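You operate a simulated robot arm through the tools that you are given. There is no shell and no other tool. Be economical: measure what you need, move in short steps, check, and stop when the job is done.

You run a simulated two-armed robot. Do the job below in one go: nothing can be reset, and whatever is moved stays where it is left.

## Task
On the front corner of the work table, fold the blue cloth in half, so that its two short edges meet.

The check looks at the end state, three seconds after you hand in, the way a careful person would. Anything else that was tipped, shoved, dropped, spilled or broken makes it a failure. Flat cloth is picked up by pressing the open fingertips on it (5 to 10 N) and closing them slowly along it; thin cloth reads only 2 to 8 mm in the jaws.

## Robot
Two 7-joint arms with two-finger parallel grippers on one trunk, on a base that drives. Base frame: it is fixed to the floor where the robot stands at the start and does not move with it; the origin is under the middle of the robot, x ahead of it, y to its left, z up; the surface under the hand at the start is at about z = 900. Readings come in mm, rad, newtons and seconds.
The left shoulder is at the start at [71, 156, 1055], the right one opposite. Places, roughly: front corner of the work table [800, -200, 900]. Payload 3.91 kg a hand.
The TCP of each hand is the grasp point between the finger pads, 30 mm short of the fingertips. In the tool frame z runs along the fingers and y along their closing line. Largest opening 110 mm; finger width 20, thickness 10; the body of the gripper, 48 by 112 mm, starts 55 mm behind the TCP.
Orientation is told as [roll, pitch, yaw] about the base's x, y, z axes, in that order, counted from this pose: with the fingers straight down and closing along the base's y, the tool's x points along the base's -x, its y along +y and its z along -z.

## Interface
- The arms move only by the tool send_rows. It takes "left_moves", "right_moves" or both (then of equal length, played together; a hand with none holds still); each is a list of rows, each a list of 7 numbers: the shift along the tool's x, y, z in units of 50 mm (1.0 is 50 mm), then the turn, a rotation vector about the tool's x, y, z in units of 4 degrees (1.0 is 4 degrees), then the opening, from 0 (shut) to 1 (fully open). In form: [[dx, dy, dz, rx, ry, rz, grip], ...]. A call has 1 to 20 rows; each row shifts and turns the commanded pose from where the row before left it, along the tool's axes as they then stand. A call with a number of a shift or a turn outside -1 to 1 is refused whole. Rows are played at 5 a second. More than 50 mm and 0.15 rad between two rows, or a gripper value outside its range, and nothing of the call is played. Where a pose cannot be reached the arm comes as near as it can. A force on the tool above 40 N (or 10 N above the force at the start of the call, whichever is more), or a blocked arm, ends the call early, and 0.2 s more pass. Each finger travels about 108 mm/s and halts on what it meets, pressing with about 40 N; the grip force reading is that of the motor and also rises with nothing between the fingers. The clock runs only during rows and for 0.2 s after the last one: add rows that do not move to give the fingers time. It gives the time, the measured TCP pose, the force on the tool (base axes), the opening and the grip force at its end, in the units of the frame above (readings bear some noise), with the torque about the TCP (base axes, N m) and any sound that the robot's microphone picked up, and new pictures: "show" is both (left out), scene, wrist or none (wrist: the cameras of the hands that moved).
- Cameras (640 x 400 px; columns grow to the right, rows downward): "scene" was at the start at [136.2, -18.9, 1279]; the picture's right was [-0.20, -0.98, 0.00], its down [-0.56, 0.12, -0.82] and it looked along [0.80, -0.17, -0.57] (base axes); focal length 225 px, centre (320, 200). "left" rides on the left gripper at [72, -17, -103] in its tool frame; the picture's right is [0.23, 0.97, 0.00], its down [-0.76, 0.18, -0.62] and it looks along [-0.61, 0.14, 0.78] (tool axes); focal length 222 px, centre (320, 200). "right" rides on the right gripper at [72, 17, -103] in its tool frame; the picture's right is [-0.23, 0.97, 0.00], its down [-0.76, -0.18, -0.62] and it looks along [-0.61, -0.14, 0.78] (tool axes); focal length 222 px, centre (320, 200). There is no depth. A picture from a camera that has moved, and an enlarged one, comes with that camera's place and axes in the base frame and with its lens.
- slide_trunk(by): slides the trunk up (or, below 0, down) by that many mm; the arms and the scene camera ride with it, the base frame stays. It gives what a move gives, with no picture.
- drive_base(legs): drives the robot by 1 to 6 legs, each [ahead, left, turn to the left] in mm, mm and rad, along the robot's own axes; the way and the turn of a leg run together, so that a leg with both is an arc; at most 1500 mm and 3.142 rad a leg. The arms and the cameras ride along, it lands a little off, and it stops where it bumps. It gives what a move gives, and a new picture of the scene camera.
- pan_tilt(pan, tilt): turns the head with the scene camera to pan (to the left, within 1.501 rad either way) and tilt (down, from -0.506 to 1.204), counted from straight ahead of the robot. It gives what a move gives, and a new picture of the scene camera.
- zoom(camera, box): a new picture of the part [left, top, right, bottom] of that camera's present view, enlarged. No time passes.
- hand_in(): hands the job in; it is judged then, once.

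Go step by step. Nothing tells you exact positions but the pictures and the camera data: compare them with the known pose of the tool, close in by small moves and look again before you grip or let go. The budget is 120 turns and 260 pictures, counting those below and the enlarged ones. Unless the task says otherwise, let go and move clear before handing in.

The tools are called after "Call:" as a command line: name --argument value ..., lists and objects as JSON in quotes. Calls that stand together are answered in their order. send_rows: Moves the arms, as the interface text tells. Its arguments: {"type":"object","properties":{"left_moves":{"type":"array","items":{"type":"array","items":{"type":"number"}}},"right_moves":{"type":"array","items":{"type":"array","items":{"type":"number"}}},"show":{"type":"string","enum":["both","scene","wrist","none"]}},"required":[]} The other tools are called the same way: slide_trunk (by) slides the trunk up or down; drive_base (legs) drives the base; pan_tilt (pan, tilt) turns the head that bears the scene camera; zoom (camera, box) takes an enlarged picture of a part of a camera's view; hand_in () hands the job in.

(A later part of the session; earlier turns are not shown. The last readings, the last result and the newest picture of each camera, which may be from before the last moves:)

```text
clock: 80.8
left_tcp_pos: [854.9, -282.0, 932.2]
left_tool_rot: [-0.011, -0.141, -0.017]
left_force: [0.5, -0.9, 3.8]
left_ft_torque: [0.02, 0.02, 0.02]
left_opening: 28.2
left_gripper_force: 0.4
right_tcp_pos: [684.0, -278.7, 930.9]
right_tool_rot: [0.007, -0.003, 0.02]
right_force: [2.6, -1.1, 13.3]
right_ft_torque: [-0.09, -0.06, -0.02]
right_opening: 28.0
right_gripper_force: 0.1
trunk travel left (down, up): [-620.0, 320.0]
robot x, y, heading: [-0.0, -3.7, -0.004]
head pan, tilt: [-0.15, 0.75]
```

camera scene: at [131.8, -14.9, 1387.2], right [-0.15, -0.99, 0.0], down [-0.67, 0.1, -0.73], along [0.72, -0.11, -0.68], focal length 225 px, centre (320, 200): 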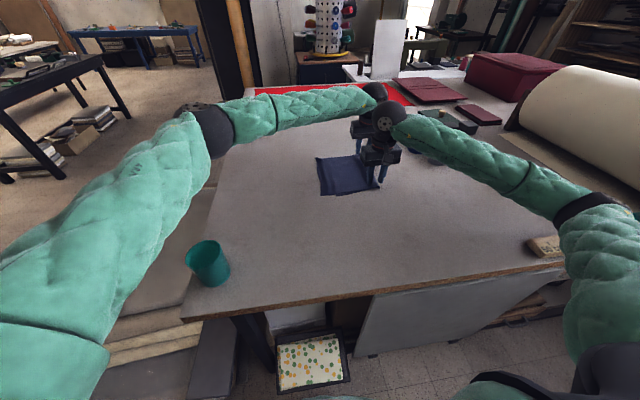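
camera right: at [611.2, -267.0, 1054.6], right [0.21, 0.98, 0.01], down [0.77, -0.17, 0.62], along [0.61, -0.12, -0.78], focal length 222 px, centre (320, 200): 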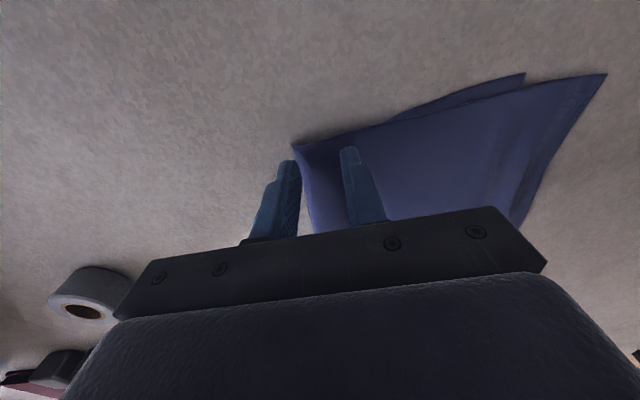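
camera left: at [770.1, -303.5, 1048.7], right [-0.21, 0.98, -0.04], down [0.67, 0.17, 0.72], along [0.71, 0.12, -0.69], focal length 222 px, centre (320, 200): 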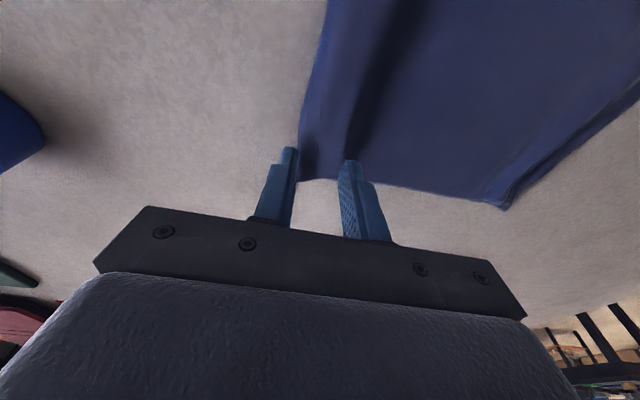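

Contact forces are about right, so I close both slowly.

Call:
send_rows --left_moves '[[0, 0, 0.01, 0, 0, 0, 0.235], [0, 0, 0, 0, 0, 0, 0.21], [0, 0, 0, 0, 0, 0, 0.185], [0, 0, 0, 0, 0, 0, 0.16], [0, 0, 0, 0, 0, 0, 0.135], [0, 0, 0, 0, 0, 0, 0.11], [0, 0, 0, 0, 0, 0, 0.085], [0, 0, 0, 0, 0, 0, 0.06], [0, 0, 0, 0, 0, 0, 0.035], [0, 0, 0, 0, 0, 0, 0], [0, 0, 0, 0, 0, 0, 0], [0, 0, 0, 0, 0, 0, 0]]' --right_moves '[[0, 0, -0.01, 0, 0, 0, 0.235], [0, 0, 0, 0, 0, 0, 0.21], [0, 0, 0, 0, 0, 0, 0.185], [0, 0, 0, 0, 0, 0, 0.16], [0, 0, 0, 0, 0, 0, 0.135], [0, 0, 0, 0, 0, 0, 0.11], [0, 0, 0, 0, 0, 0, 0.085], [0, 0, 0, 0, 0, 0, 0.06], [0, 0, 0, 0, 0, 0, 0.035], [0, 0, 0, 0, 0, 0, 0], [0, 0, 0, 0, 0, 0, 0], [0, 0, 0, 0, 0, 0, 0]]' --show "wrist"

Call:
zoom --camera "right" --box '[240, 100, 400, 220]'

```text
clock: 83.4
left_tcp_pos: [855.8, -282.4, 933.1]
left_tool_rot: [-0.011, -0.14, -0.016]
left_force: [-2.7, 1.0, 10.0]
left_ft_torque: [-0.03, 0.07, 0.0]
left_opening: 2.1
left_gripper_force: 40.4
right_tcp_pos: [682.5, -279.3, 932.4]
right_tool_rot: [0.007, -0.001, 0.022]
right_force: [2.7, -0.1, 12.6]
right_ft_torque: [0.02, -0.14, -0.01]
right_opening: 4.7
right_gripper_force: 40.3
trunk travel left (down, up): [-620.0, 320.0]
robot x, y, heading: [-1.7, 0.7, -0.0]
head pan, tilt: [-0.15, 0.75]
camera right: at [609.9, -265.9, 1036.1], right [0.21, 0.98, 0.01], down [0.77, -0.17, 0.62], along [0.61, -0.12, -0.78], focal length 222 px, centre (320, 200)
camera left: at [769.7, -296.3, 1024.8], right [-0.21, 0.98, -0.04], down [0.67, 0.17, 0.72], along [0.71, 0.12, -0.69], focal length 222 px, centre (320, 200)
```

right: 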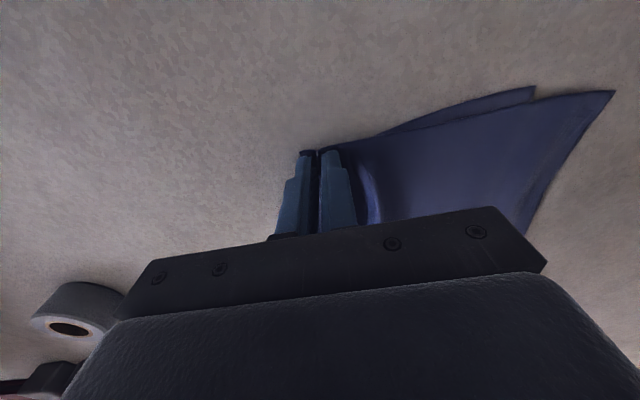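
left: 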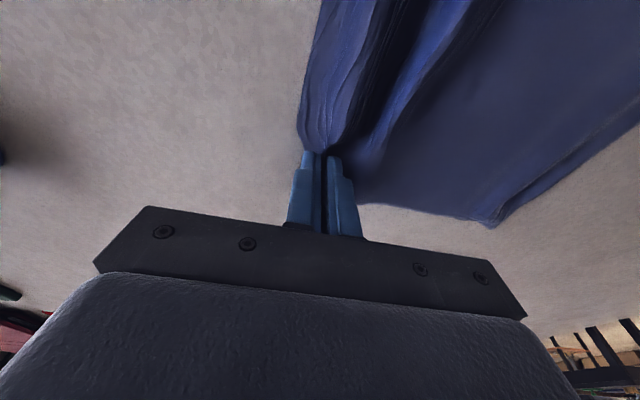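

```text
3.33 times, centred on (320, 160) of right
camera zoom: at [609.9, -265.9, 1036.1], right [0.21, 0.98, 0.01], down [0.77, -0.17, 0.62], along [0.61, -0.12, -0.78], focal length 740 px, centre (320, 333)
```

zoom: 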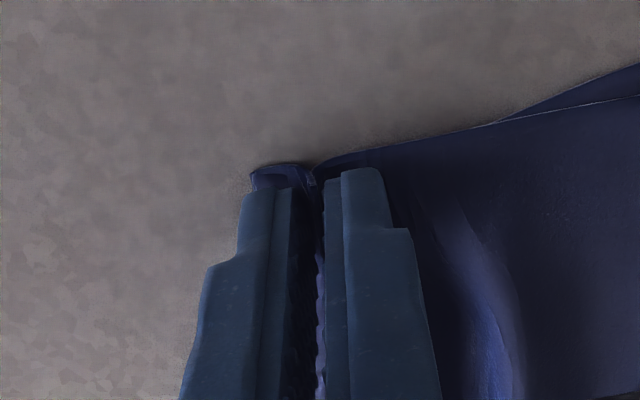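

Both hold, with the old crease just outside the jaws. I lift again, drifting left for reach.

Call:
send_rows --left_moves '[[-0.033, 0.12, -0.238, 0, 0, 0, 0], [-0.033, 0.12, -0.238, 0, 0, 0, 0], [-0.033, 0.12, -0.238, 0, 0, 0, 0], [-0.033, 0.12, -0.238, 0, 0, 0, 0], [-0.033, 0.12, -0.238, 0, 0, 0, 0], [-0.033, 0.12, -0.238, 0, 0, 0, 0], [-0.033, 0.12, -0.238, 0, 0, 0, 0], [-0.033, 0.12, -0.238, 0, 0, 0, 0], [-0.033, 0.12, -0.238, 0, 0, 0, 0], [-0.033, 0.12, -0.238, 0, 0, 0, 0], [-0.033, 0.12, -0.238, 0, 0, 0, 0], [-0.033, 0.12, -0.238, 0, 0, 0, 0], [-0.033, 0.12, -0.238, 0, 0, 0, 0], [-0.033, 0.12, -0.238, 0, 0, 0, 0], [-0.033, 0.12, -0.238, 0, 0, 0, 0], [-0.033, 0.12, -0.238, 0, 0, 0, 0], [-0.033, 0.12, -0.238, 0, 0, 0, 0], [-0.033, 0.12, -0.238, 0, 0, 0, 0], [-0.033, 0.12, -0.238, 0, 0, 0, 0], [0, 0, 0, 0, 0, 0, 0]]' --right_moves '[[0, 0.12, -0.24, 0, 0, 0, 0], [0, 0.12, -0.24, 0, 0, 0, 0], [0, 0.12, -0.24, 0, 0, 0, 0], [0, 0.12, -0.24, 0, 0, 0, 0], [0, 0.12, -0.24, 0, 0, 0, 0], [0, 0.12, -0.24, 0, 0, 0, 0], [0, 0.12, -0.24, 0, 0, 0, 0], [0, 0.12, -0.24, 0, 0, 0, 0], [0, 0.12, -0.24, 0, 0, 0, 0], [0, 0.12, -0.24, 0, 0, 0, 0], [0, 0.12, -0.24, 0, 0, 0, 0], [0, 0.12, -0.24, 0, 0, 0, 0], [0, 0.12, -0.24, 0, 0, 0, 0], [0, 0.12, -0.24, 0, 0, 0, 0], [0, 0.12, -0.24, 0, 0, 0, 0], [0, 0.12, -0.24, 0, 0, 0, 0], [0, 0.12, -0.24, 0, 0, 0, 0], [0, 0.12, -0.24, 0, 0, 0, 0], [0, 0.12, -0.24, 0, 0, 0, 0], [0, 0, 0, 0, 0, 0, 0]]' --show "both"

Call:
zoom --camera "scene" --box '[310, 100, 370, 200]'

Call:
zoom --camera "right" --box '[280, 50, 360, 170]'

Call:
zoom --camera "left" --box '[280, 0, 420, 170]'

```text
clock: 87.6
left_tcp_pos: [859.7, -166.2, 1158.6]
left_tool_rot: [-0.009, -0.138, -0.015]
left_force: [-2.9, 0.1, 0.0]
left_ft_torque: [0.02, 0.13, 0.01]
left_opening: 2.0
left_gripper_force: 40.1
right_tcp_pos: [681.6, -166.7, 1159.7]
right_tool_rot: [0.006, 0.002, 0.021]
right_force: [3.0, -0.7, -0.4]
right_ft_torque: [0.03, -0.04, -0.01]
right_opening: 4.4
right_gripper_force: 40.0
trunk travel left (down, up): [-620.0, 320.0]
robot x, y, heading: [2.2, -1.0, 0.002]
head pan, tilt: [-0.15, 0.75]
camera scene: at [132.3, -13.8, 1387.1], right [-0.15, -0.99, 0.0], down [-0.68, 0.1, -0.73], along [0.72, -0.11, -0.68], focal length 225 px, centre (320, 200)
camera right: at [609.3, -154.6, 1263.8], right [0.21, 0.98, 0.01], down [0.77, -0.17, 0.62], along [0.61, -0.12, -0.78], focal length 222 px, centre (320, 200)
camera left: at [773.6, -180.7, 1250.6], right [-0.21, 0.98, -0.04], down [0.67, 0.17, 0.72], along [0.71, 0.12, -0.69], focal length 222 px, centre (320, 200)
```

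scene: 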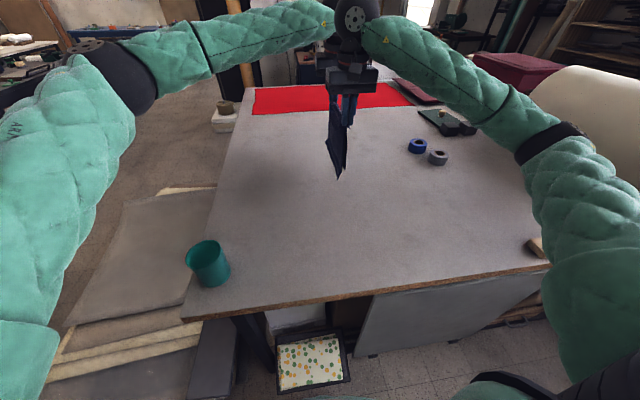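
right: 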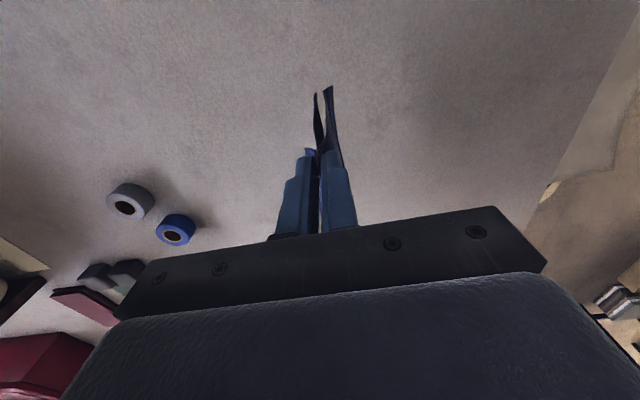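
left: 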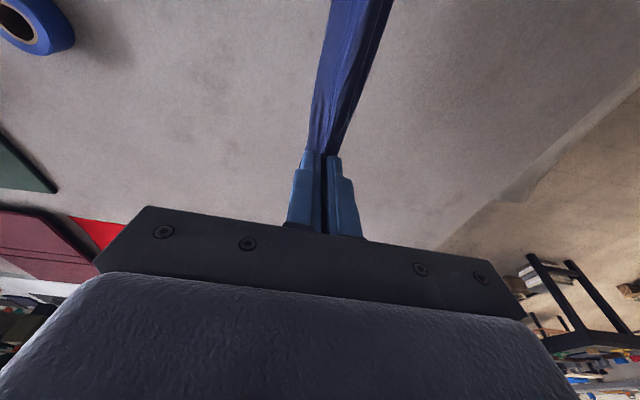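

```text
4.00 times, centred on (340, 150) of scene
camera zoom: at [132.3, -13.8, 1387.1], right [-0.15, -0.99, 0.0], down [-0.68, 0.1, -0.73], along [0.72, -0.11, -0.68], focal length 902 px, centre (240, 400)
```

zoom: 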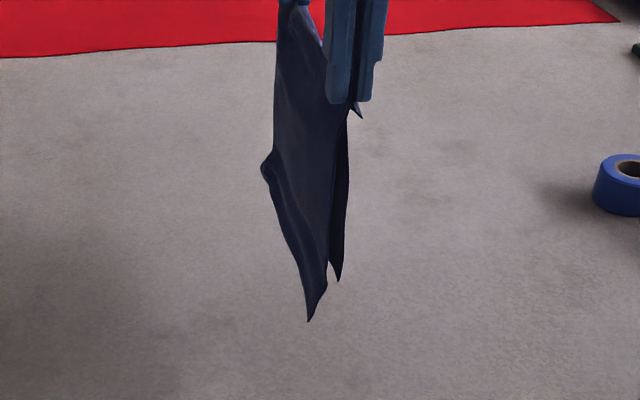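

```text
3.33 times, centred on (320, 110) of right
camera zoom: at [609.3, -154.6, 1263.8], right [0.21, 0.98, 0.01], down [0.77, -0.17, 0.62], along [0.61, -0.12, -0.78], focal length 740 px, centre (320, 500)
```

zoom: 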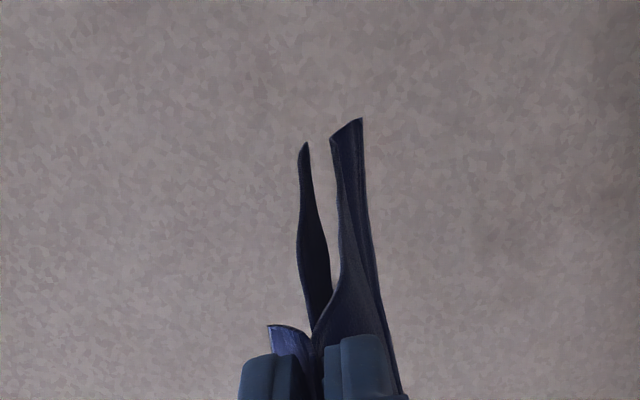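

```text
2.35 times, centred on (350, 85) of left
camera zoom: at [773.6, -180.7, 1250.6], right [-0.21, 0.98, -0.04], down [0.67, 0.17, 0.72], along [0.71, 0.12, -0.69], focal length 523 px, centre (249, 471)
```

zoom: 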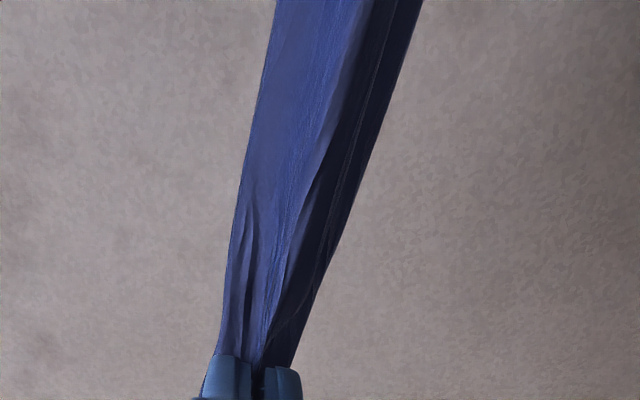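

The right jaw caught both layers, so the mismatch (about 36 mm near) remains. The clean way is to lay it further left, unfold it flat again, then pinch the single layer at its true middle and let it hang, so first I carry it left.

Call:
send_rows --left_moves '[[0, 0.42, 0, 0, 1, 0, 0], [0, 0.42, 0, 0, 1, 0, 0], [0, 0.42, 0, 0, 0, 0, 0], [0, 0.42, 0, 0, 0, 0, 0], [0, 0.42, 0, 0, 0, 0, 0], [0, 0.42, 0, 0, 0, 0, 0], [0, 0.42, 0, 0, 0, 0, 0], [0, 0.42, 0, 0, 0, 0, 0], [0, 0.42, 0, 0, 0, 0, 0], [0, 0.42, 0, 0, 0, 0, 0], [0, 0.42, 0, 0, 0, 0, 0], [0, 0.42, 0, 0, 0, 0, 0], [0, 0.42, 0, 0, 0, 0, 0], [0, 0.42, 0, 0, 0, 0, 0], [0, 0, 0.3, 0, 0, 0, 0], [0, 0, 0.3, 0, 0, 0, 0], [0, 0, 0.3, 0, 0, 0, 0], [0, 0, 0.3, 0, 0, 0, 0], [0, 0, 0.2, 0, 0, 0, 0]]' --right_moves '[[0, 0.42, 0, 0, 0, 0, 0], [0, 0.42, 0, 0, 0, 0, 0], [0, 0.42, 0, 0, 0, 0, 0], [0, 0.42, 0, 0, 0, 0, 0], [0, 0.42, 0, 0, 0, 0, 0], [0, 0.42, 0, 0, 0, 0, 0], [0, 0.42, 0, 0, 0, 0, 0], [0, 0.42, 0, 0, 0, 0, 0], [0, 0.42, 0, 0, 0, 0, 0], [0, 0.42, 0, 0, 0, 0, 0], [0, 0.42, 0, 0, 0, 0, 0], [0, 0.42, 0, 0, 0, 0, 0], [0, 0.42, 0, 0, 0, 0, 0], [0, 0.42, 0, 0, 0, 0, 0], [0, 0, 0.3, 0, 0, 0, 0], [0, 0, 0.3, 0, 0, 0, 0], [0, 0, 0.3, 0, 0, 0, 0], [0, 0, 0.3, 0, 0, 0, 0], [0, 0, 0.2, 0, 0, 0, 0]]' --show "scene"

Call:
zoom --camera "scene" --box '[200, 80, 320, 220]'

```text
clock: 91.6
left_tcp_pos: [863.9, 127.2, 1084.1]
left_tool_rot: [-0.011, 0.001, -0.017]
left_force: [-18.7, -0.4, 0.8]
left_ft_torque: [0.05, 0.53, -0.01]
left_opening: 2.0
left_gripper_force: 40.0
right_tcp_pos: [675.4, 127.7, 1092.6]
right_tool_rot: [0.006, 0.001, 0.022]
right_force: [18.5, -0.8, -1.3]
right_ft_torque: [-0.01, -0.52, 0.01]
right_opening: 4.4
right_gripper_force: 39.9
trunk travel left (down, up): [-620.0, 320.0]
robot x, y, heading: [1.1, -0.5, -0.002]
head pan, tilt: [-0.15, 0.75]
camera scene: at [132.2, -12.8, 1387.1], right [-0.15, -0.99, 0.0], down [-0.68, 0.1, -0.73], along [0.72, -0.11, -0.68], focal length 225 px, centre (320, 200)
```

scene: 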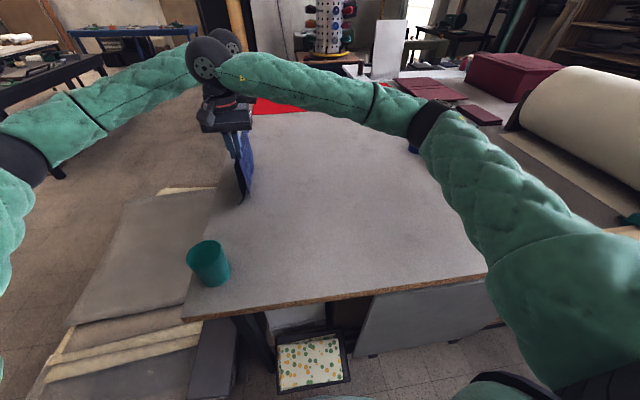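

```text
2.86 times, centred on (260, 150) of scene
camera zoom: at [132.2, -12.8, 1387.1], right [-0.15, -0.99, 0.0], down [-0.68, 0.1, -0.73], along [0.72, -0.11, -0.68], focal length 644 px, centre (491, 343)
```

zoom: 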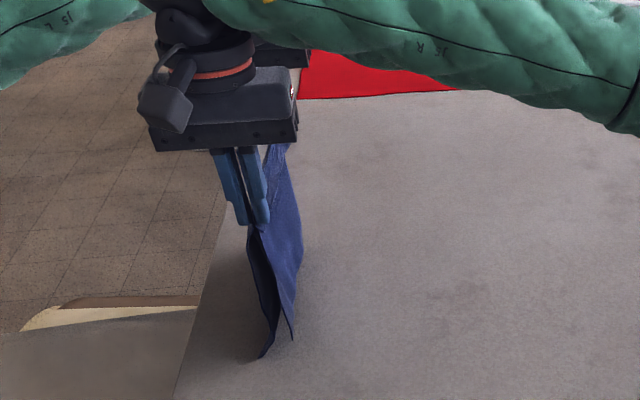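

The hands drifted apart and the cloth is under 18 N of tension. I relax that, then lay it down with edges left.

Call:
send_rows --left_moves '[[0.1, 0, 0, 0, 0, 0, 0], [0.1, -0.296, 0.016, 0, 0, 0, 0], [0.0, -0.296, 0.016, 0, 0, 0, 0], [0, -0.291, 0.05, 0, 0, 0, 0], [0, -0.291, 0.05, 0, 0, 0, 0], [0, -0.276, 0.081, 0, 0, 0, 0], [0, -0.276, 0.081, 0, 0, 0, 0], [0, -0.255, 0.111, 0, 0, 0, 0], [0, -0.255, 0.111, 0, 0, 0, 0], [0, -0.226, 0.138, 0, 0, 0, 0], [0, -0.226, 0.138, 0, 0, 0, 0], [0, -0.194, 0.161, 0, 0, 0, 0], [0, -0.194, 0.161, 0, 0, 0, 0], [0, -0.156, 0.181, 0, 0, 0, 0], [0, -0.156, 0.181, 0, 0, 0, 0], [0, -0.114, 0.196, 0, 0, 0, 0], [0, -0.114, 0.196, 0, 0, 0, 0]]' --right_moves '[[0, 0, 0, 0, 0, 0, 0], [0, -0.296, 0.016, 0, 0, 0, 0], [0, -0.296, 0.016, 0, 0, 0, 0], [0, -0.291, 0.05, 0, 0, 0, 0], [0, -0.291, 0.05, 0, 0, 0, 0], [0, -0.276, 0.081, 0, 0, 0, 0], [0, -0.276, 0.081, 0, 0, 0, 0], [0, -0.255, 0.111, 0, 0, 0, 0], [0, -0.255, 0.111, 0, 0, 0, 0], [0, -0.226, 0.138, 0, 0, 0, 0], [0, -0.226, 0.138, 0, 0, 0, 0], [0, -0.194, 0.161, 0, 0, 0, 0], [0, -0.194, 0.161, 0, 0, 0, 0], [0, -0.156, 0.181, 0, 0, 0, 0], [0, -0.156, 0.181, 0, 0, 0, 0], [0, -0.114, 0.196, 0, 0, 0, 0], [0, -0.114, 0.196, 0, 0, 0, 0]]' --show "scene"

Call:
zoom --camera "scene" --box '[200, 110, 360, 220]'

```text
clock: 95.2
left_tcp_pos: [850.7, -52.6, 994.7]
left_tool_rot: [-0.006, 0.001, -0.018]
left_force: [-0.2, -0.5, -0.2]
left_ft_torque: [-0.01, 0.01, 0.02]
left_opening: 2.2
left_gripper_force: 40.2
right_tcp_pos: [679.9, -52.6, 997.7]
right_tool_rot: [0.008, 0.001, 0.021]
right_force: [0.1, -0.5, 0.1]
right_ft_torque: [-0.01, 0.02, 0.0]
right_opening: 4.4
right_gripper_force: 40.1
trunk travel left (down, up): [-620.0, 320.0]
robot x, y, heading: [-0.1, 2.6, 0.002]
head pan, tilt: [-0.15, 0.75]
camera scene: at [132.4, -13.7, 1387.1], right [-0.15, -0.99, 0.0], down [-0.68, 0.1, -0.73], along [0.72, -0.11, -0.68], focal length 225 px, centre (320, 200)
```

scene: 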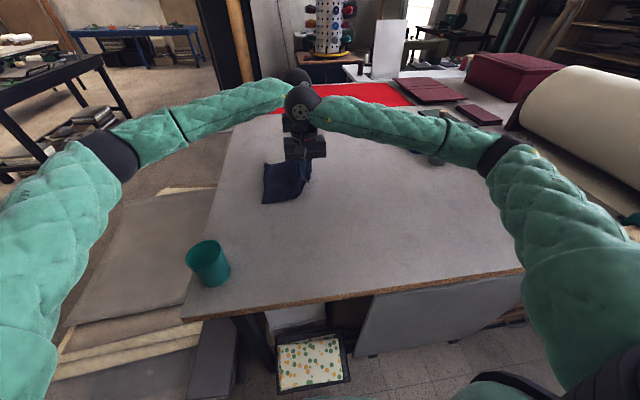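

```text
3.64 times, centred on (280, 165) of scene
camera zoom: at [132.4, -13.7, 1387.1], right [-0.15, -0.99, 0.0], down [-0.68, 0.1, -0.73], along [0.72, -0.11, -0.68], focal length 820 px, centre (466, 327)
```

zoom: 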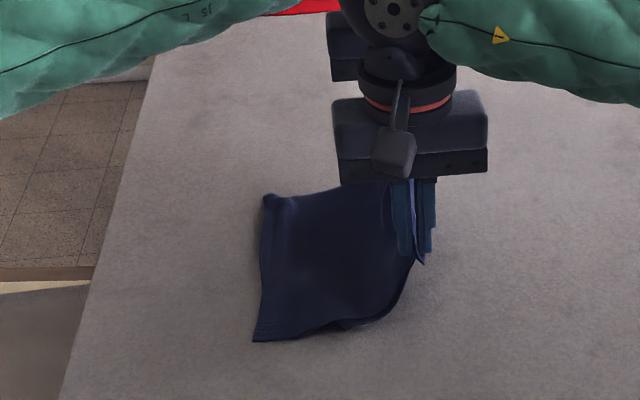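

The edges sit at about y=90–105. I finish laying: 45 mm right and 55 mm down, then release and clear the hands one at a time.

Call:
send_rows --left_moves '[[0, -0.2, 0.1, 0, 0, 0, 0], [0, -0.2, 0.15, 0, 0, 0, 0], [0, -0.2, 0.2, 0, 0, 0, 0], [0, -0.15, 0.25, 0, 0, 0, 0], [0, -0.1, 0.25, 0, 0, 0, 0], [0, 0, 0.17, 0, 0, 0, 0], [0, 0, 0, 0, 0, 0, 0.08], [0, 0, 0, 0, 0, 0, 0.16], [0, 0, 0, 0, 0, 0, 0.24], [0, 0, 0, 0, 0, 0, 0.32], [0, 0, -0.4, 0, 0, 0, 0.32], [-0.1, 0, -0.8, 0, 0, 0, 0.32], [-0.1, 0.4, -0.8, 0, 0, 0, 0.32], [0, 0.9, 0, 0, 0, 0, 0.32], [0, 0.9, 0, 0, 0, 0, 0.32], [0, 0.9, 0, 0, 0, 0, 0.32], [0, 0.9, 0, 0, 0, 0, 0.32], [0, 0.9, 0, 0, 0, 0, 0.32]]' --right_moves '[[0, -0.2, 0.1, 0, 0, 0, 0], [0, -0.2, 0.15, 0, 0, 0, 0], [0, -0.2, 0.2, 0, 0, 0, 0], [0, -0.15, 0.25, 0, 0, 0, 0], [0, -0.1, 0.25, 0, 0, 0, 0], [0, 0, 0.22, 0, 0, 0, 0], [0, 0, 0, 0, 0, 0, 0.08], [0, 0, 0, 0, 0, 0, 0.16], [0, 0, 0, 0, 0, 0, 0.24], [0, 0, 0, 0, 0, 0, 0.32], [0, 0, -0.4, 0, 0, 0, 0.32], [0.3, 0, -0.8, 0, 0, 0, 0.32], [0.3, -0.4, -0.8, 0, 0, 0, 0.32], [0, -0.9, 0, 0, 0, 0, 0.32], [0, -0.9, 0, 0, 0, 0, 0.32], [0, -0.9, 0, 0, 0, 0, 0.32], [0, -0.9, 0, 0, 0, 0, 0.32], [0, 0, 0, 0, 0, 0, 0.32]]' --show "scene"

Call:
zoom --camera "scene" --box '[240, 140, 360, 215]'

```text
clock: 99.0
left_tcp_pos: [864.6, 150.1, 1034.3]
left_tool_rot: [-0.011, 0.002, -0.019]
left_force: [-0.5, 0.6, 0.1]
left_ft_torque: [-0.02, 0.02, 0.01]
left_opening: 35.2
left_gripper_force: 0.0
right_tcp_pos: [654.5, -294.1, 1039.6]
right_tool_rot: [0.006, 0.002, 0.021]
right_force: [-0.3, 0.6, 0.7]
right_ft_torque: [-0.05, 0.0, 0.02]
right_opening: 35.2
right_gripper_force: 0.1
trunk travel left (down, up): [-620.0, 320.0]
robot x, y, heading: [-2.4, -2.8, 0.003]
head pan, tilt: [-0.15, 0.75]
camera scene: at [131.9, -10.7, 1387.2], right [-0.15, -0.99, 0.0], down [-0.67, 0.1, -0.73], along [0.72, -0.11, -0.68], focal length 225 px, centre (320, 200)
```

scene: 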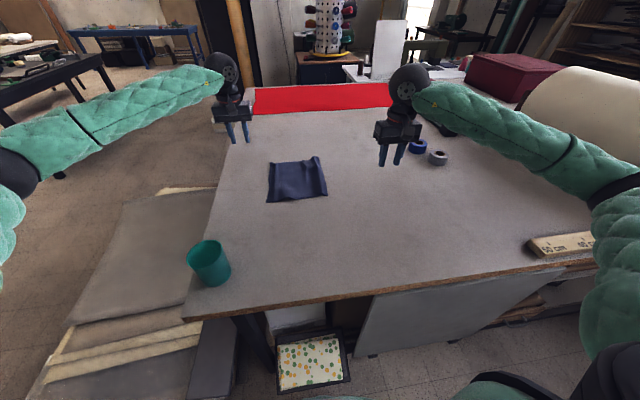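

```text
5.33 times, centred on (300, 178) of scene
camera zoom: at [131.9, -10.7, 1387.2], right [-0.15, -0.99, 0.0], down [-0.67, 0.1, -0.73], along [0.72, -0.11, -0.68], focal length 1202 px, centre (427, 320)
```

zoom: 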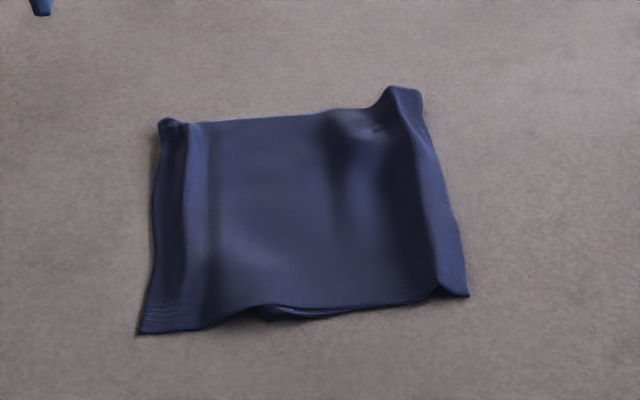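

The cloth rests with its left edge at y≈79 (near) to 70 (far), top layer single over the table there. I'll grip that edge with both hands to unfold it back to the right.

Call:
send_rows --left_moves '[[0.12, -0.5, 0, 0, 0, 0, 0.255], [0, -0.5, 0, 0, 0, 0, 0.255], [0, -0.5, 0, 0, 0, 0, 0.255], [0, -0.5, 0, 0, 0, 0, 0.255], [0, 0, 0.5, 0, 0, 0, 0.255], [0, 0, 0.5, 0, 0, 0, 0.255], [0, 0, 0.5, 0, 0, 0, 0.255], [0, 0, 0.2, 0, 0, 0, 0.255], [0, 0, 0, 0, 0, 0, 0.255], [0, 0, 0, 0, 0, 0, 0.255], [0, 0, 0, 0, 0, 0, 0.255], [0, 0, 0, 0, 0, 0, 0.255]]' --right_moves '[[-0.08, 0.78, 0, 0, 0, 0, 0.255], [-0.08, 0.78, 0, 0, 0, 0, 0.255], [-0.08, 0.78, 0, 0, 0, 0, 0.255], [-0.08, 0.78, 0, 0, 0, 0, 0.255], [-0.08, 0.78, 0, 0, 0, 0, 0.255], [-0.08, 0.78, 0, 0, 0, 0, 0.255], [-0.08, 0.78, 0, 0, 0, 0, 0.255], [-0.08, 0.78, 0, 0, 0, 0, 0.255], [-0.08, 0.78, 0, 0, 0, 0, 0.255], [0, 0, 0.7, 0, 0, 0, 0.255], [0, 0, 0.7, 0, 0, 0, 0.255], [0, 0, 0.4, 0, 0, 0, 0.255]]' --show "both"

Call:
zoom --camera "right" --box '[160, 60, 480, 260]'

Call:
zoom --camera "left" --box '[160, 60, 480, 260]'

```text
clock: 101.6
left_tcp_pos: [858.5, 47.6, 953.7]
left_tool_rot: [-0.01, 0.0, -0.017]
left_force: [-0.6, 0.3, -0.4]
left_ft_torque: [-0.03, -0.01, -0.01]
left_opening: 28.0
left_gripper_force: 0.1
right_tcp_pos: [683.0, 57.2, 950.0]
right_tool_rot: [0.008, 0.001, 0.021]
right_force: [-0.4, 0.0, 0.7]
right_ft_torque: [0.03, 0.01, 0.02]
right_opening: 28.3
right_gripper_force: 0.1
trunk travel left (down, up): [-620.0, 320.0]
robot x, y, heading: [-2.2, -2.5, 0.002]
head pan, tilt: [-0.15, 0.75]
camera scene: at [132.2, -13.4, 1387.1], right [-0.15, -0.99, 0.0], down [-0.68, 0.1, -0.73], along [0.72, -0.11, -0.68], focal length 225 px, centre (320, 200)
camera right: at [610.3, 69.4, 1053.8], right [0.21, 0.98, 0.01], down [0.77, -0.17, 0.62], along [0.61, -0.12, -0.78], focal length 222 px, centre (320, 200)
camera left: at [785.1, 33.3, 1055.7], right [-0.21, 0.98, -0.01], down [0.77, 0.17, 0.62], along [0.61, 0.12, -0.78], focal length 222 px, centre (320, 200)
```

scene: 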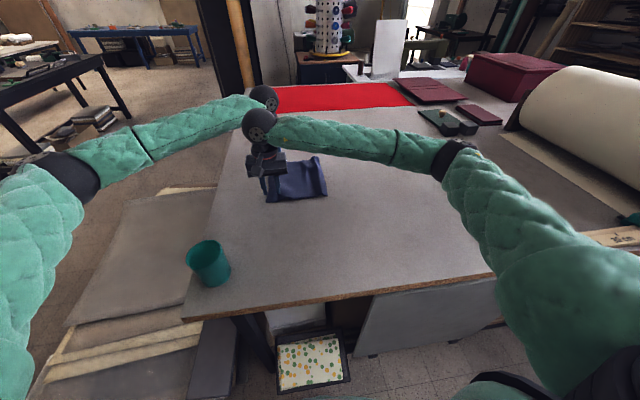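
right: 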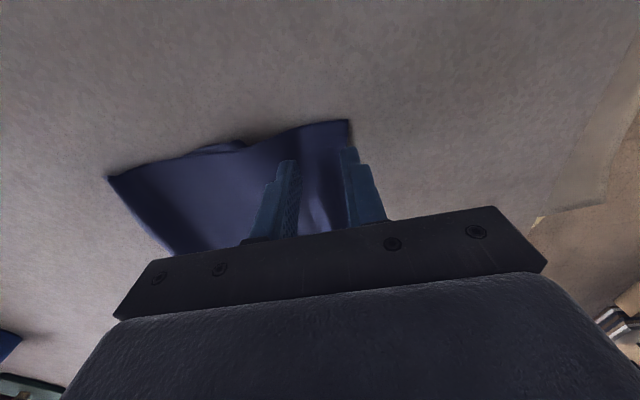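
left: 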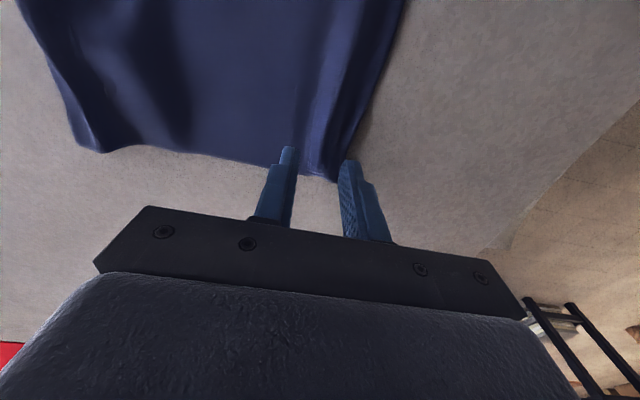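

```text
2.00 times, centred on (320, 160) of right
camera zoom: at [610.3, 69.4, 1053.8], right [0.21, 0.98, 0.01], down [0.77, -0.17, 0.62], along [0.61, -0.12, -0.78], focal length 444 px, centre (320, 280)
```

zoom: 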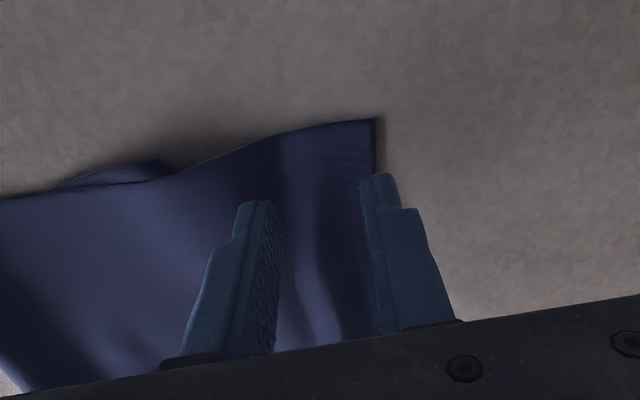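

```text
2.00 times, centred on (320, 160) of left
camera zoom: at [785.1, 33.3, 1055.7], right [-0.21, 0.98, -0.01], down [0.77, 0.17, 0.62], along [0.61, 0.12, -0.78], focal length 444 px, centre (320, 280)
```

zoom: 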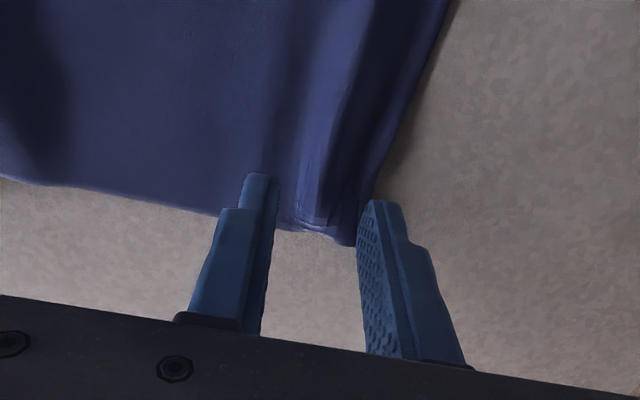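

Alignment is good. I shift both about 5 mm inward and press down.

Call:
send_rows --left_moves '[[0, -0.1, 0.2, 0, 0, 0, 0.255], [0, 0, 0.2, 0, 0, 0, 0.255], [0, 0, 0.04, 0, 0, 0, 0.255], [0, 0, 0, 0, 0, 0, 0.255]]' --right_moves '[[0, -0.1, 0.2, 0, 0, 0, 0.255], [0, 0, 0.13, 0, 0, 0, 0.255], [0, 0, 0.05, 0, 0, 0, 0.255], [0, 0, 0, 0, 0, 0, 0.255]]' --show "none"

```text
clock: 102.6
left_tcp_pos: [856.1, 43.4, 931.3]
left_tool_rot: [-0.011, 0.0, -0.018]
left_force: [2.6, 0.1, 10.3]
left_ft_torque: [-0.13, -0.12, 0.02]
left_opening: 28.3
left_gripper_force: 0.2
right_tcp_pos: [683.7, 51.4, 933.2]
right_tool_rot: [0.006, -0.001, 0.02]
right_force: [2.0, 0.0, 5.6]
right_ft_torque: [-0.16, -0.04, 0.05]
right_opening: 27.7
right_gripper_force: 0.0
trunk travel left (down, up): [-620.0, 320.0]
robot x, y, heading: [2.0, 2.0, 0.001]
head pan, tilt: [-0.15, 0.75]
```

Call:
send_rows --left_moves '[[0, 0, 0, 0, 0, 0, 0.235], [0, 0, 0, 0, 0, 0, 0.21], [0, 0, 0, 0, 0, 0, 0.185], [0, 0, 0, 0, 0, 0, 0.16], [0, 0, 0, 0, 0, 0, 0.135], [0, 0, 0, 0, 0, 0, 0.11], [0, 0, 0, 0, 0, 0, 0.085], [0, 0, 0, 0, 0, 0, 0.06], [0, 0, 0, 0, 0, 0, 0.035], [0, 0, 0, 0, 0, 0, 0], [0, 0, 0, 0, 0, 0, 0], [0, 0, 0, 0, 0, 0, 0]]' --right_moves '[[0, 0, 0.01, 0, 0, 0, 0.235], [0, 0, 0, 0, 0, 0, 0.21], [0, 0, 0, 0, 0, 0, 0.185], [0, 0, 0, 0, 0, 0, 0.16], [0, 0, 0, 0, 0, 0, 0.135], [0, 0, 0, 0, 0, 0, 0.11], [0, 0, 0, 0, 0, 0, 0.085], [0, 0, 0, 0, 0, 0, 0.06], [0, 0, 0, 0, 0, 0, 0.035], [0, 0, 0, 0, 0, 0, 0], [0, 0, 0, 0, 0, 0, 0], [0, 0, 0, 0, 0, 0, 0]]' --show "wrist"

```text
clock: 105.2
left_tcp_pos: [857.0, 43.3, 932.5]
left_tool_rot: [-0.01, -0.001, -0.018]
left_force: [0.1, 1.3, 16.2]
left_ft_torque: [0.02, -0.11, -0.01]
left_opening: 2.2
left_gripper_force: 39.7
right_tcp_pos: [683.0, 51.0, 932.3]
right_tool_rot: [0.007, 0.0, 0.021]
right_force: [0.5, -1.4, 7.8]
right_ft_torque: [-0.09, -0.04, 0.03]
right_opening: 2.1
right_gripper_force: 40.6
trunk travel left (down, up): [-620.0, 320.0]
robot x, y, heading: [-2.1, 0.7, -0.001]
head pan, tilt: [-0.15, 0.75]
camera right: at [608.8, 64.7, 1035.5], right [0.21, 0.98, 0.01], down [0.76, -0.17, 0.62], along [0.61, -0.12, -0.78], focal length 222 px, centre (320, 200)
camera left: at [783.1, 28.2, 1035.2], right [-0.21, 0.98, -0.01], down [0.76, 0.17, 0.62], along [0.61, 0.12, -0.78], focal length 222 px, centre (320, 200)
```

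right: 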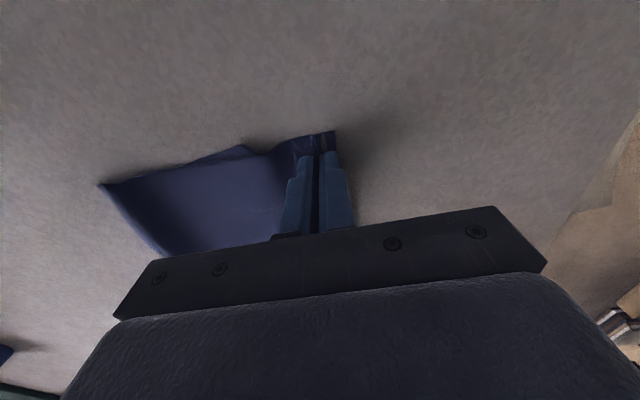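
left: 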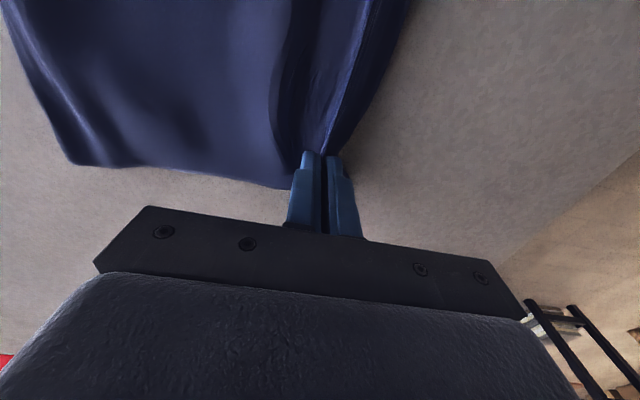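

Both hold single ridges. I carry the top layer up and over to the right to unfold.

Call:
send_rows --left_moves '[[0, -0.044, -0.522, 0, 0, 0, 0], [0, -0.131, -0.504, 0, 0, 0, 0], [0, -0.215, -0.474, 0, 0, 0, 0], [0, -0.29, -0.429, 0, 0, 0, 0], [0, -0.357, -0.369, 0, 0, 0, 0], [0, -0.415, -0.3, 0, 0, 0, 0], [0, -0.458, -0.222, 0, 0, 0, 0], [0, -0.487, -0.135, 0, 0, 0, 0], [0, -0.505, -0.045, 0, 0, 0, 0], [0, 0, 0, 0, -1, 0, 0], [0, 0, 0, 0, -1, 0, 0], [0, 0, 0, 0, -1, 0, 0]]' --right_moves '[[0, -0.044, -0.522, 0, 0, 0, 0], [0, -0.131, -0.504, 0, 0, 0, 0], [0, -0.215, -0.474, 0, 0, 0, 0], [0, -0.29, -0.429, 0, 0, 0, 0], [0, -0.357, -0.369, 0, 0, 0, 0], [0, -0.415, -0.3, 0, 0, 0, 0], [0, -0.458, -0.222, 0, 0, 0, 0], [0, -0.487, -0.135, 0, 0, 0, 0], [0, -0.505, -0.045, 0, 0, 0, 0], [0, 0, 0, 0, 0, 0, 0], [0, 0, 0, 0, 0, 0, 0], [0, 0, 0, 0, 0, 0, 0]]' --show "scene"

Call:
send_rows --left_moves '[[0.009, -0.505, 0.044, 0, 0, 0, 0], [0.028, -0.487, 0.132, 0, 0, 0, 0], [0.046, -0.458, 0.217, 0, 0, 0, 0], [0.062, -0.415, 0.293, 0, 0, 0, 0], [0.077, -0.357, 0.361, 0, 0, 0, 0], [0.089, -0.29, 0.42, 0, 0, 0, 0], [0.099, -0.215, 0.464, 0, 0, 0, 0], [0.08, -0.131, 0.4, 0, 0, 0, 0]]' --right_moves '[[0, -0.505, 0.045, 0, 0, 0, 0], [0, -0.487, 0.135, 0, 0, 0, 0], [0, -0.458, 0.222, 0, 0, 0, 0], [0, -0.415, 0.3, 0, 0, 0, 0], [0, -0.357, 0.369, 0, 0, 0, 0], [0, -0.29, 0.429, 0, 0, 0, 0], [0, -0.215, 0.474, 0, 0, 0, 0], [0, -0.131, 0.41, 0, 0, 0, 0]]' --show "both"

Call:
zoom --camera "scene" --box '[230, 120, 390, 220]'

```text
clock: 107.8
left_tcp_pos: [854.7, -100.6, 1081.3]
left_tool_rot: [-0.009, -0.21, -0.015]
left_force: [0.1, 0.8, -0.3]
left_ft_torque: [0.0, 0.02, -0.05]
left_opening: 2.0
left_gripper_force: 40.0
right_tcp_pos: [685.8, -94.1, 1081.3]
right_tool_rot: [0.007, 0.002, 0.021]
right_force: [0.2, -0.8, -0.3]
right_ft_torque: [-0.04, -0.04, 0.05]
right_opening: 2.4
right_gripper_force: 39.8
trunk travel left (down, up): [-620.0, 320.0]
robot x, y, heading: [1.3, -2.9, -0.005]
head pan, tilt: [-0.15, 0.75]
camera scene: at [131.7, -12.8, 1387.2], right [-0.15, -0.99, 0.0], down [-0.67, 0.1, -0.73], along [0.72, -0.11, -0.68], focal length 225 px, centre (320, 200)
```

scene: 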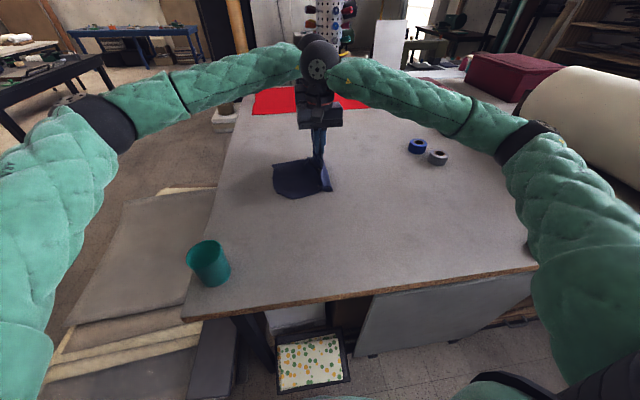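

```text
clock: 109.6
left_tcp_pos: [852.5, -245.3, 962.5]
left_tool_rot: [-0.009, -0.207, -0.016]
left_force: [0.1, 0.2, 0.2]
left_ft_torque: [0.0, 0.03, 0.0]
left_opening: 2.4
left_gripper_force: 39.4
right_tcp_pos: [689.6, -237.1, 958.1]
right_tool_rot: [0.009, 0.002, 0.021]
right_force: [0.2, 0.3, 0.0]
right_ft_torque: [-0.03, -0.01, 0.02]
right_opening: 2.2
right_gripper_force: 39.6
trunk travel left (down, up): [-620.0, 320.0]
robot x, y, heading: [4.3, 0.4, 0.001]
head pan, tilt: [-0.15, 0.75]
camera scene: at [132.5, -14.0, 1387.1], right [-0.15, -0.99, 0.0], down [-0.68, 0.1, -0.73], along [0.72, -0.11, -0.68], focal length 225 px, centre (320, 200)
camera right: at [616.3, -224.3, 1062.3], right [0.21, 0.98, 0.01], down [0.77, -0.17, 0.62], along [0.61, -0.12, -0.78], focal length 222 px, centre (320, 200)
camera left: at [759.8, -260.5, 1049.0], right [-0.21, 0.98, -0.06], down [0.62, 0.17, 0.77], along [0.76, 0.12, -0.64], focal length 222 px, centre (320, 200)
```

scene: 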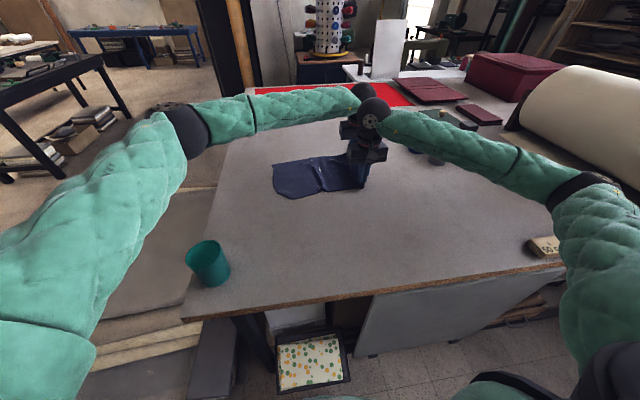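
right: 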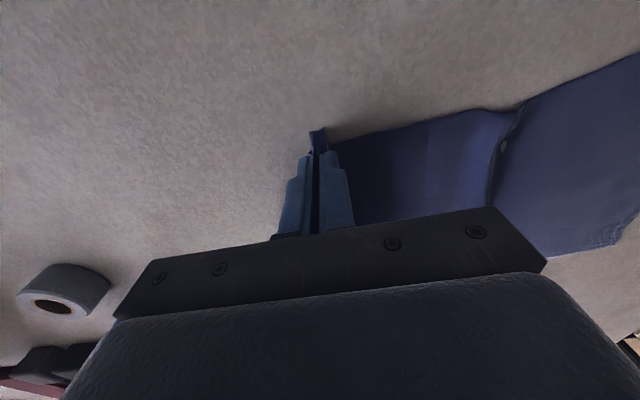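
left: 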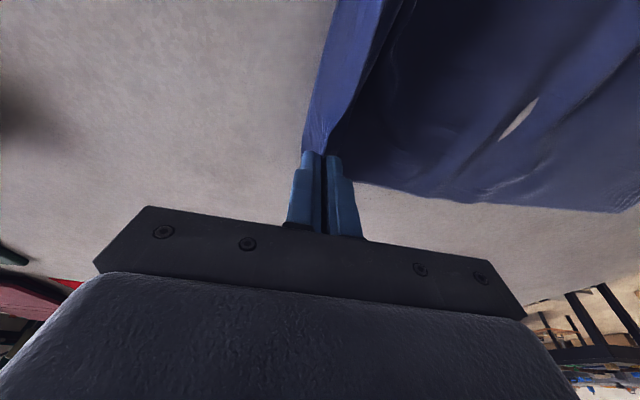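

```text
4.00 times, centred on (310, 170) of scene
camera zoom: at [132.5, -14.0, 1387.1], right [-0.15, -0.99, 0.0], down [-0.68, 0.1, -0.73], along [0.72, -0.11, -0.68], focal length 902 px, centre (360, 320)
```

zoom: 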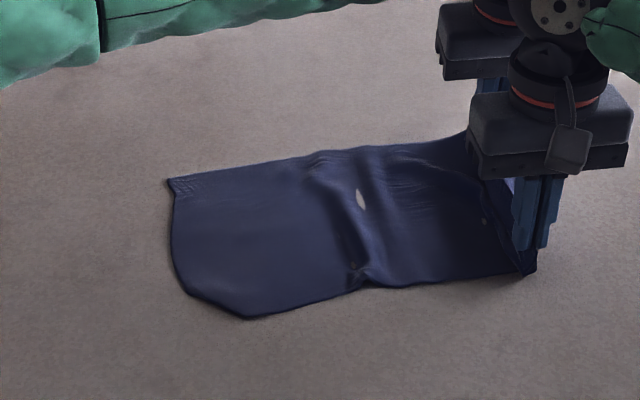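

The cloth is unfolded, with the lower-left corner tucked under, which hanging will free. I pull it taut to the right, lower and release.

Call:
send_rows --left_moves '[[0, -0.15, 0, 0, 0, 0, 0], [0, -0.15, 0, 0, 0, 0, 0], [0, -0.15, 0, 0, 0, 0, 0], [0, -0.15, 0, 0, 0, 0, 0], [0, -0.15, 0, 0, 0, 0, 0], [0, -0.1, 0, 0, 0, 0, 0]]' --right_moves '[[0, -0.15, 0, 0, 0, 0, 0], [0, -0.15, 0, 0, 0, 0, 0], [0, -0.15, 0, 0, 0, 0, 0], [0, -0.15, 0, 0, 0, 0, 0], [0, -0.15, 0, 0, 0, 0, 0], [0, -0.1, 0, 0, 0, 0, 0]]' --show "none"

Call:
zoom --camera "scene" --box '[230, 120, 390, 220]'

```text
clock: 111.0
left_tcp_pos: [850.4, -287.9, 964.2]
left_tool_rot: [-0.009, -0.209, -0.017]
left_force: [0.0, 0.0, -0.5]
left_ft_torque: [0.01, -0.01, -0.02]
left_opening: 2.1
left_gripper_force: 40.5
right_tcp_pos: [690.2, -279.9, 958.6]
right_tool_rot: [0.007, 0.002, 0.02]
right_force: [0.8, -0.3, -0.3]
right_ft_torque: [-0.04, 0.03, -0.02]
right_opening: 2.1
right_gripper_force: 40.3
trunk travel left (down, up): [-620.0, 320.0]
robot x, y, heading: [-1.5, -1.2, -0.002]
head pan, tilt: [-0.15, 0.75]
```

```text
4.00 times, centred on (310, 170) of scene
camera zoom: at [131.9, -13.7, 1387.1], right [-0.15, -0.99, 0.0], down [-0.67, 0.1, -0.73], along [0.72, -0.11, -0.68], focal length 902 px, centre (360, 320)
```

zoom: 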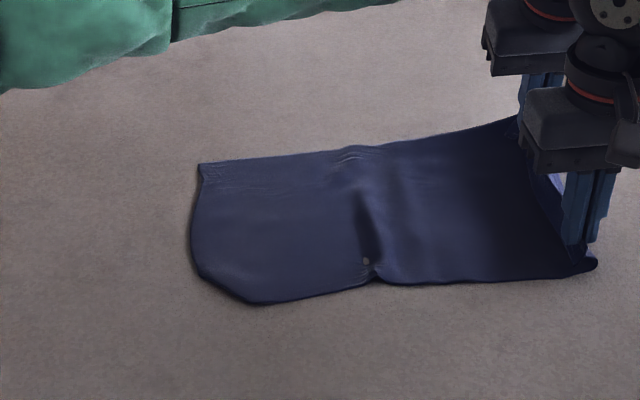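

Taut now. I lower, release and clear the hands, backing the right hand off first.

Call:
send_rows --left_moves '[[0.05, -0.05, 0.24, 0, 0, 0, 0], [0.05, -0.05, 0.23, 0, 0, 0, 0], [0, 0, 0, 0, 0, 0, 0.08], [0, 0, 0, 0, 0, 0, 0.16], [0, 0, 0, 0, 0, 0, 0.24], [0, 0, 0, 0, 0, 0, 0.32], [0, 0, 0, 0, 0, 0, 0.32], [0, 0, 0, 0, 0, 0, 0.32], [0, 0, 0, 0, 0, 0, 0.32], [-0.1, 0, -0.4, 0, 0, 0, 0.32], [-0.15, 0, -0.8, 0, 0, 0, 0.32], [-0.1, 0.4, -0.5, 0, 1, 0, 0.32], [0, 0.9, 0, 0, 1, 0, 0.32], [0, 0.9, 0, 0, 1, 0, 0.32], [0, 0.9, 0, 0, 0, 0, 0.32], [0, 0.9, 0, 0, 0, 0, 0.32], [0, 0.9, 0, 0, 0, 0, 0.32], [0, 0.9, 0, 0, 0, 0, 0.32], [0, 0.9, 0, 0, 0, 0, 0.32]]' --right_moves '[[0, -0.05, 0.2, 0, 0, 0, 0], [0, -0.05, 0.2, 0, 0, 0, 0], [0, 0, 0, 0, 0, 0, 0.08], [0, 0, 0, 0, 0, 0, 0.16], [0, 0, 0, 0, 0, 0, 0.24], [0, 0, 0, 0, 0, 0, 0.32], [0, 0, -0.4, 0, 0, 0, 0.32], [0.4, 0, -0.8, 0, 0, 0, 0.32], [0.5, -0.4, -0.5, 0, 0, 0, 0.32], [0, -0.8, 0, 0, 0, 0, 0.32], [0, -0.8, 0, 0, 0, 0, 0.32], [0, 0, 0, 0, 0, 0, 0.32], [0, 0, 0, 0, 0, 0, 0.32], [0, 0, 0, 0, 0, 0, 0.32], [0, 0, 0, 0, 0, 0, 0.32], [0, 0, 0, 0, 0, 0, 0.32], [0, 0, 0, 0, 0, 0, 0.32], [0, 0, 0, 0, 0, 0, 0.32], [0, 0, 0, 0, 0, 0, 0.32]]' --show "scene"

Call:
zoom --camera "scene" --box '[240, 120, 400, 220]'

```text
clock: 115.0
left_tcp_pos: [854.9, 43.0, 1024.4]
left_tool_rot: [-0.011, 0.0, -0.018]
left_force: [-0.5, 0.3, -0.1]
left_ft_torque: [0.0, 0.0, 0.02]
left_opening: 35.4
left_gripper_force: 0.1
right_tcp_pos: [646.8, -385.2, 1024.1]
right_tool_rot: [0.004, 0.001, 0.022]
right_force: [-0.5, 0.5, 0.6]
right_ft_torque: [-0.05, 0.01, 0.01]
right_opening: 35.2
right_gripper_force: 0.1
trunk travel left (down, up): [-620.0, 320.0]
robot x, y, heading: [0.3, 3.0, 0.003]
head pan, tilt: [-0.15, 0.75]
camera scene: at [131.7, -11.8, 1387.2], right [-0.15, -0.99, 0.0], down [-0.67, 0.1, -0.73], along [0.72, -0.11, -0.68], focal length 225 px, centre (320, 200)
```

scene: 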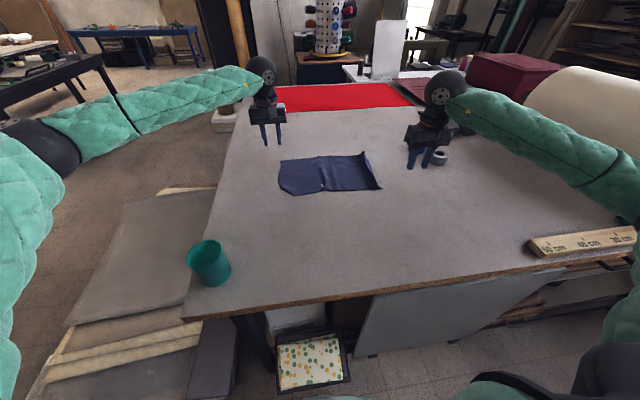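

```text
4.00 times, centred on (320, 170) of scene
camera zoom: at [131.7, -11.8, 1387.2], right [-0.15, -0.99, 0.0], down [-0.67, 0.1, -0.73], along [0.72, -0.11, -0.68], focal length 902 px, centre (320, 320)
```

zoom: 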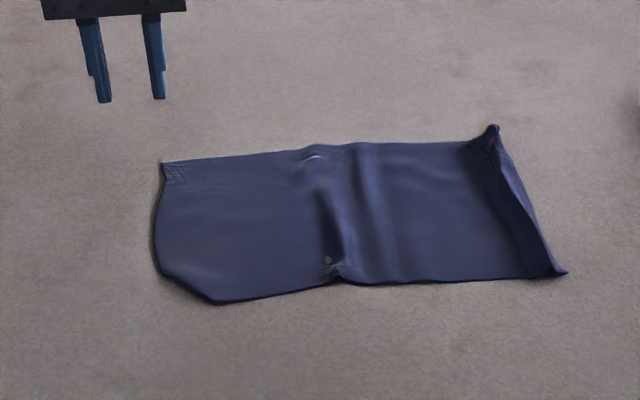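

The cloth is nearly flat again (left edge y≈35, right edge ≈−303) with a wave in the middle. I'll stretch it by pressing both halves and sliding the hands apart.

Call:
send_rows --left_moves '[[0.4, -0.22, 0.35, 0, 0, 0, 0.5], [0.4, -0.22, 0.35, 0, 0, 0, 0.5], [0.4, -0.22, 0.35, 0, 0, 0, 0.5], [0.4, -0.22, 0.35, 0, 0, 0, 0.5], [0, 0, 0.3, 0, 0, 0, 0.5], [0, 0, 0.08, 0, 0, 0, 0.5], [0, 0, 0.04, 0, 0, 0, 0.5]]' --right_moves '[[-0.65, 0.65, 0, 0, 0, 0, 0.5], [-0.65, 0.65, 0, 0, 0, 0, 0.5], [-0.65, 0.65, 0.4, 0, 0, 0, 0.5], [-0.65, 0.65, 0.4, 0, 0, 0, 0.5], [0, 0, 0.5, 0, 0, 0, 0.5], [0, 0, 0.4, 0, 0, 0, 0.5], [0, 0, 0.1, 0, 0, 0, 0.5]]' --show "wrist"

```text
refused: row 3 steps farther than a row can; nothing moved
```

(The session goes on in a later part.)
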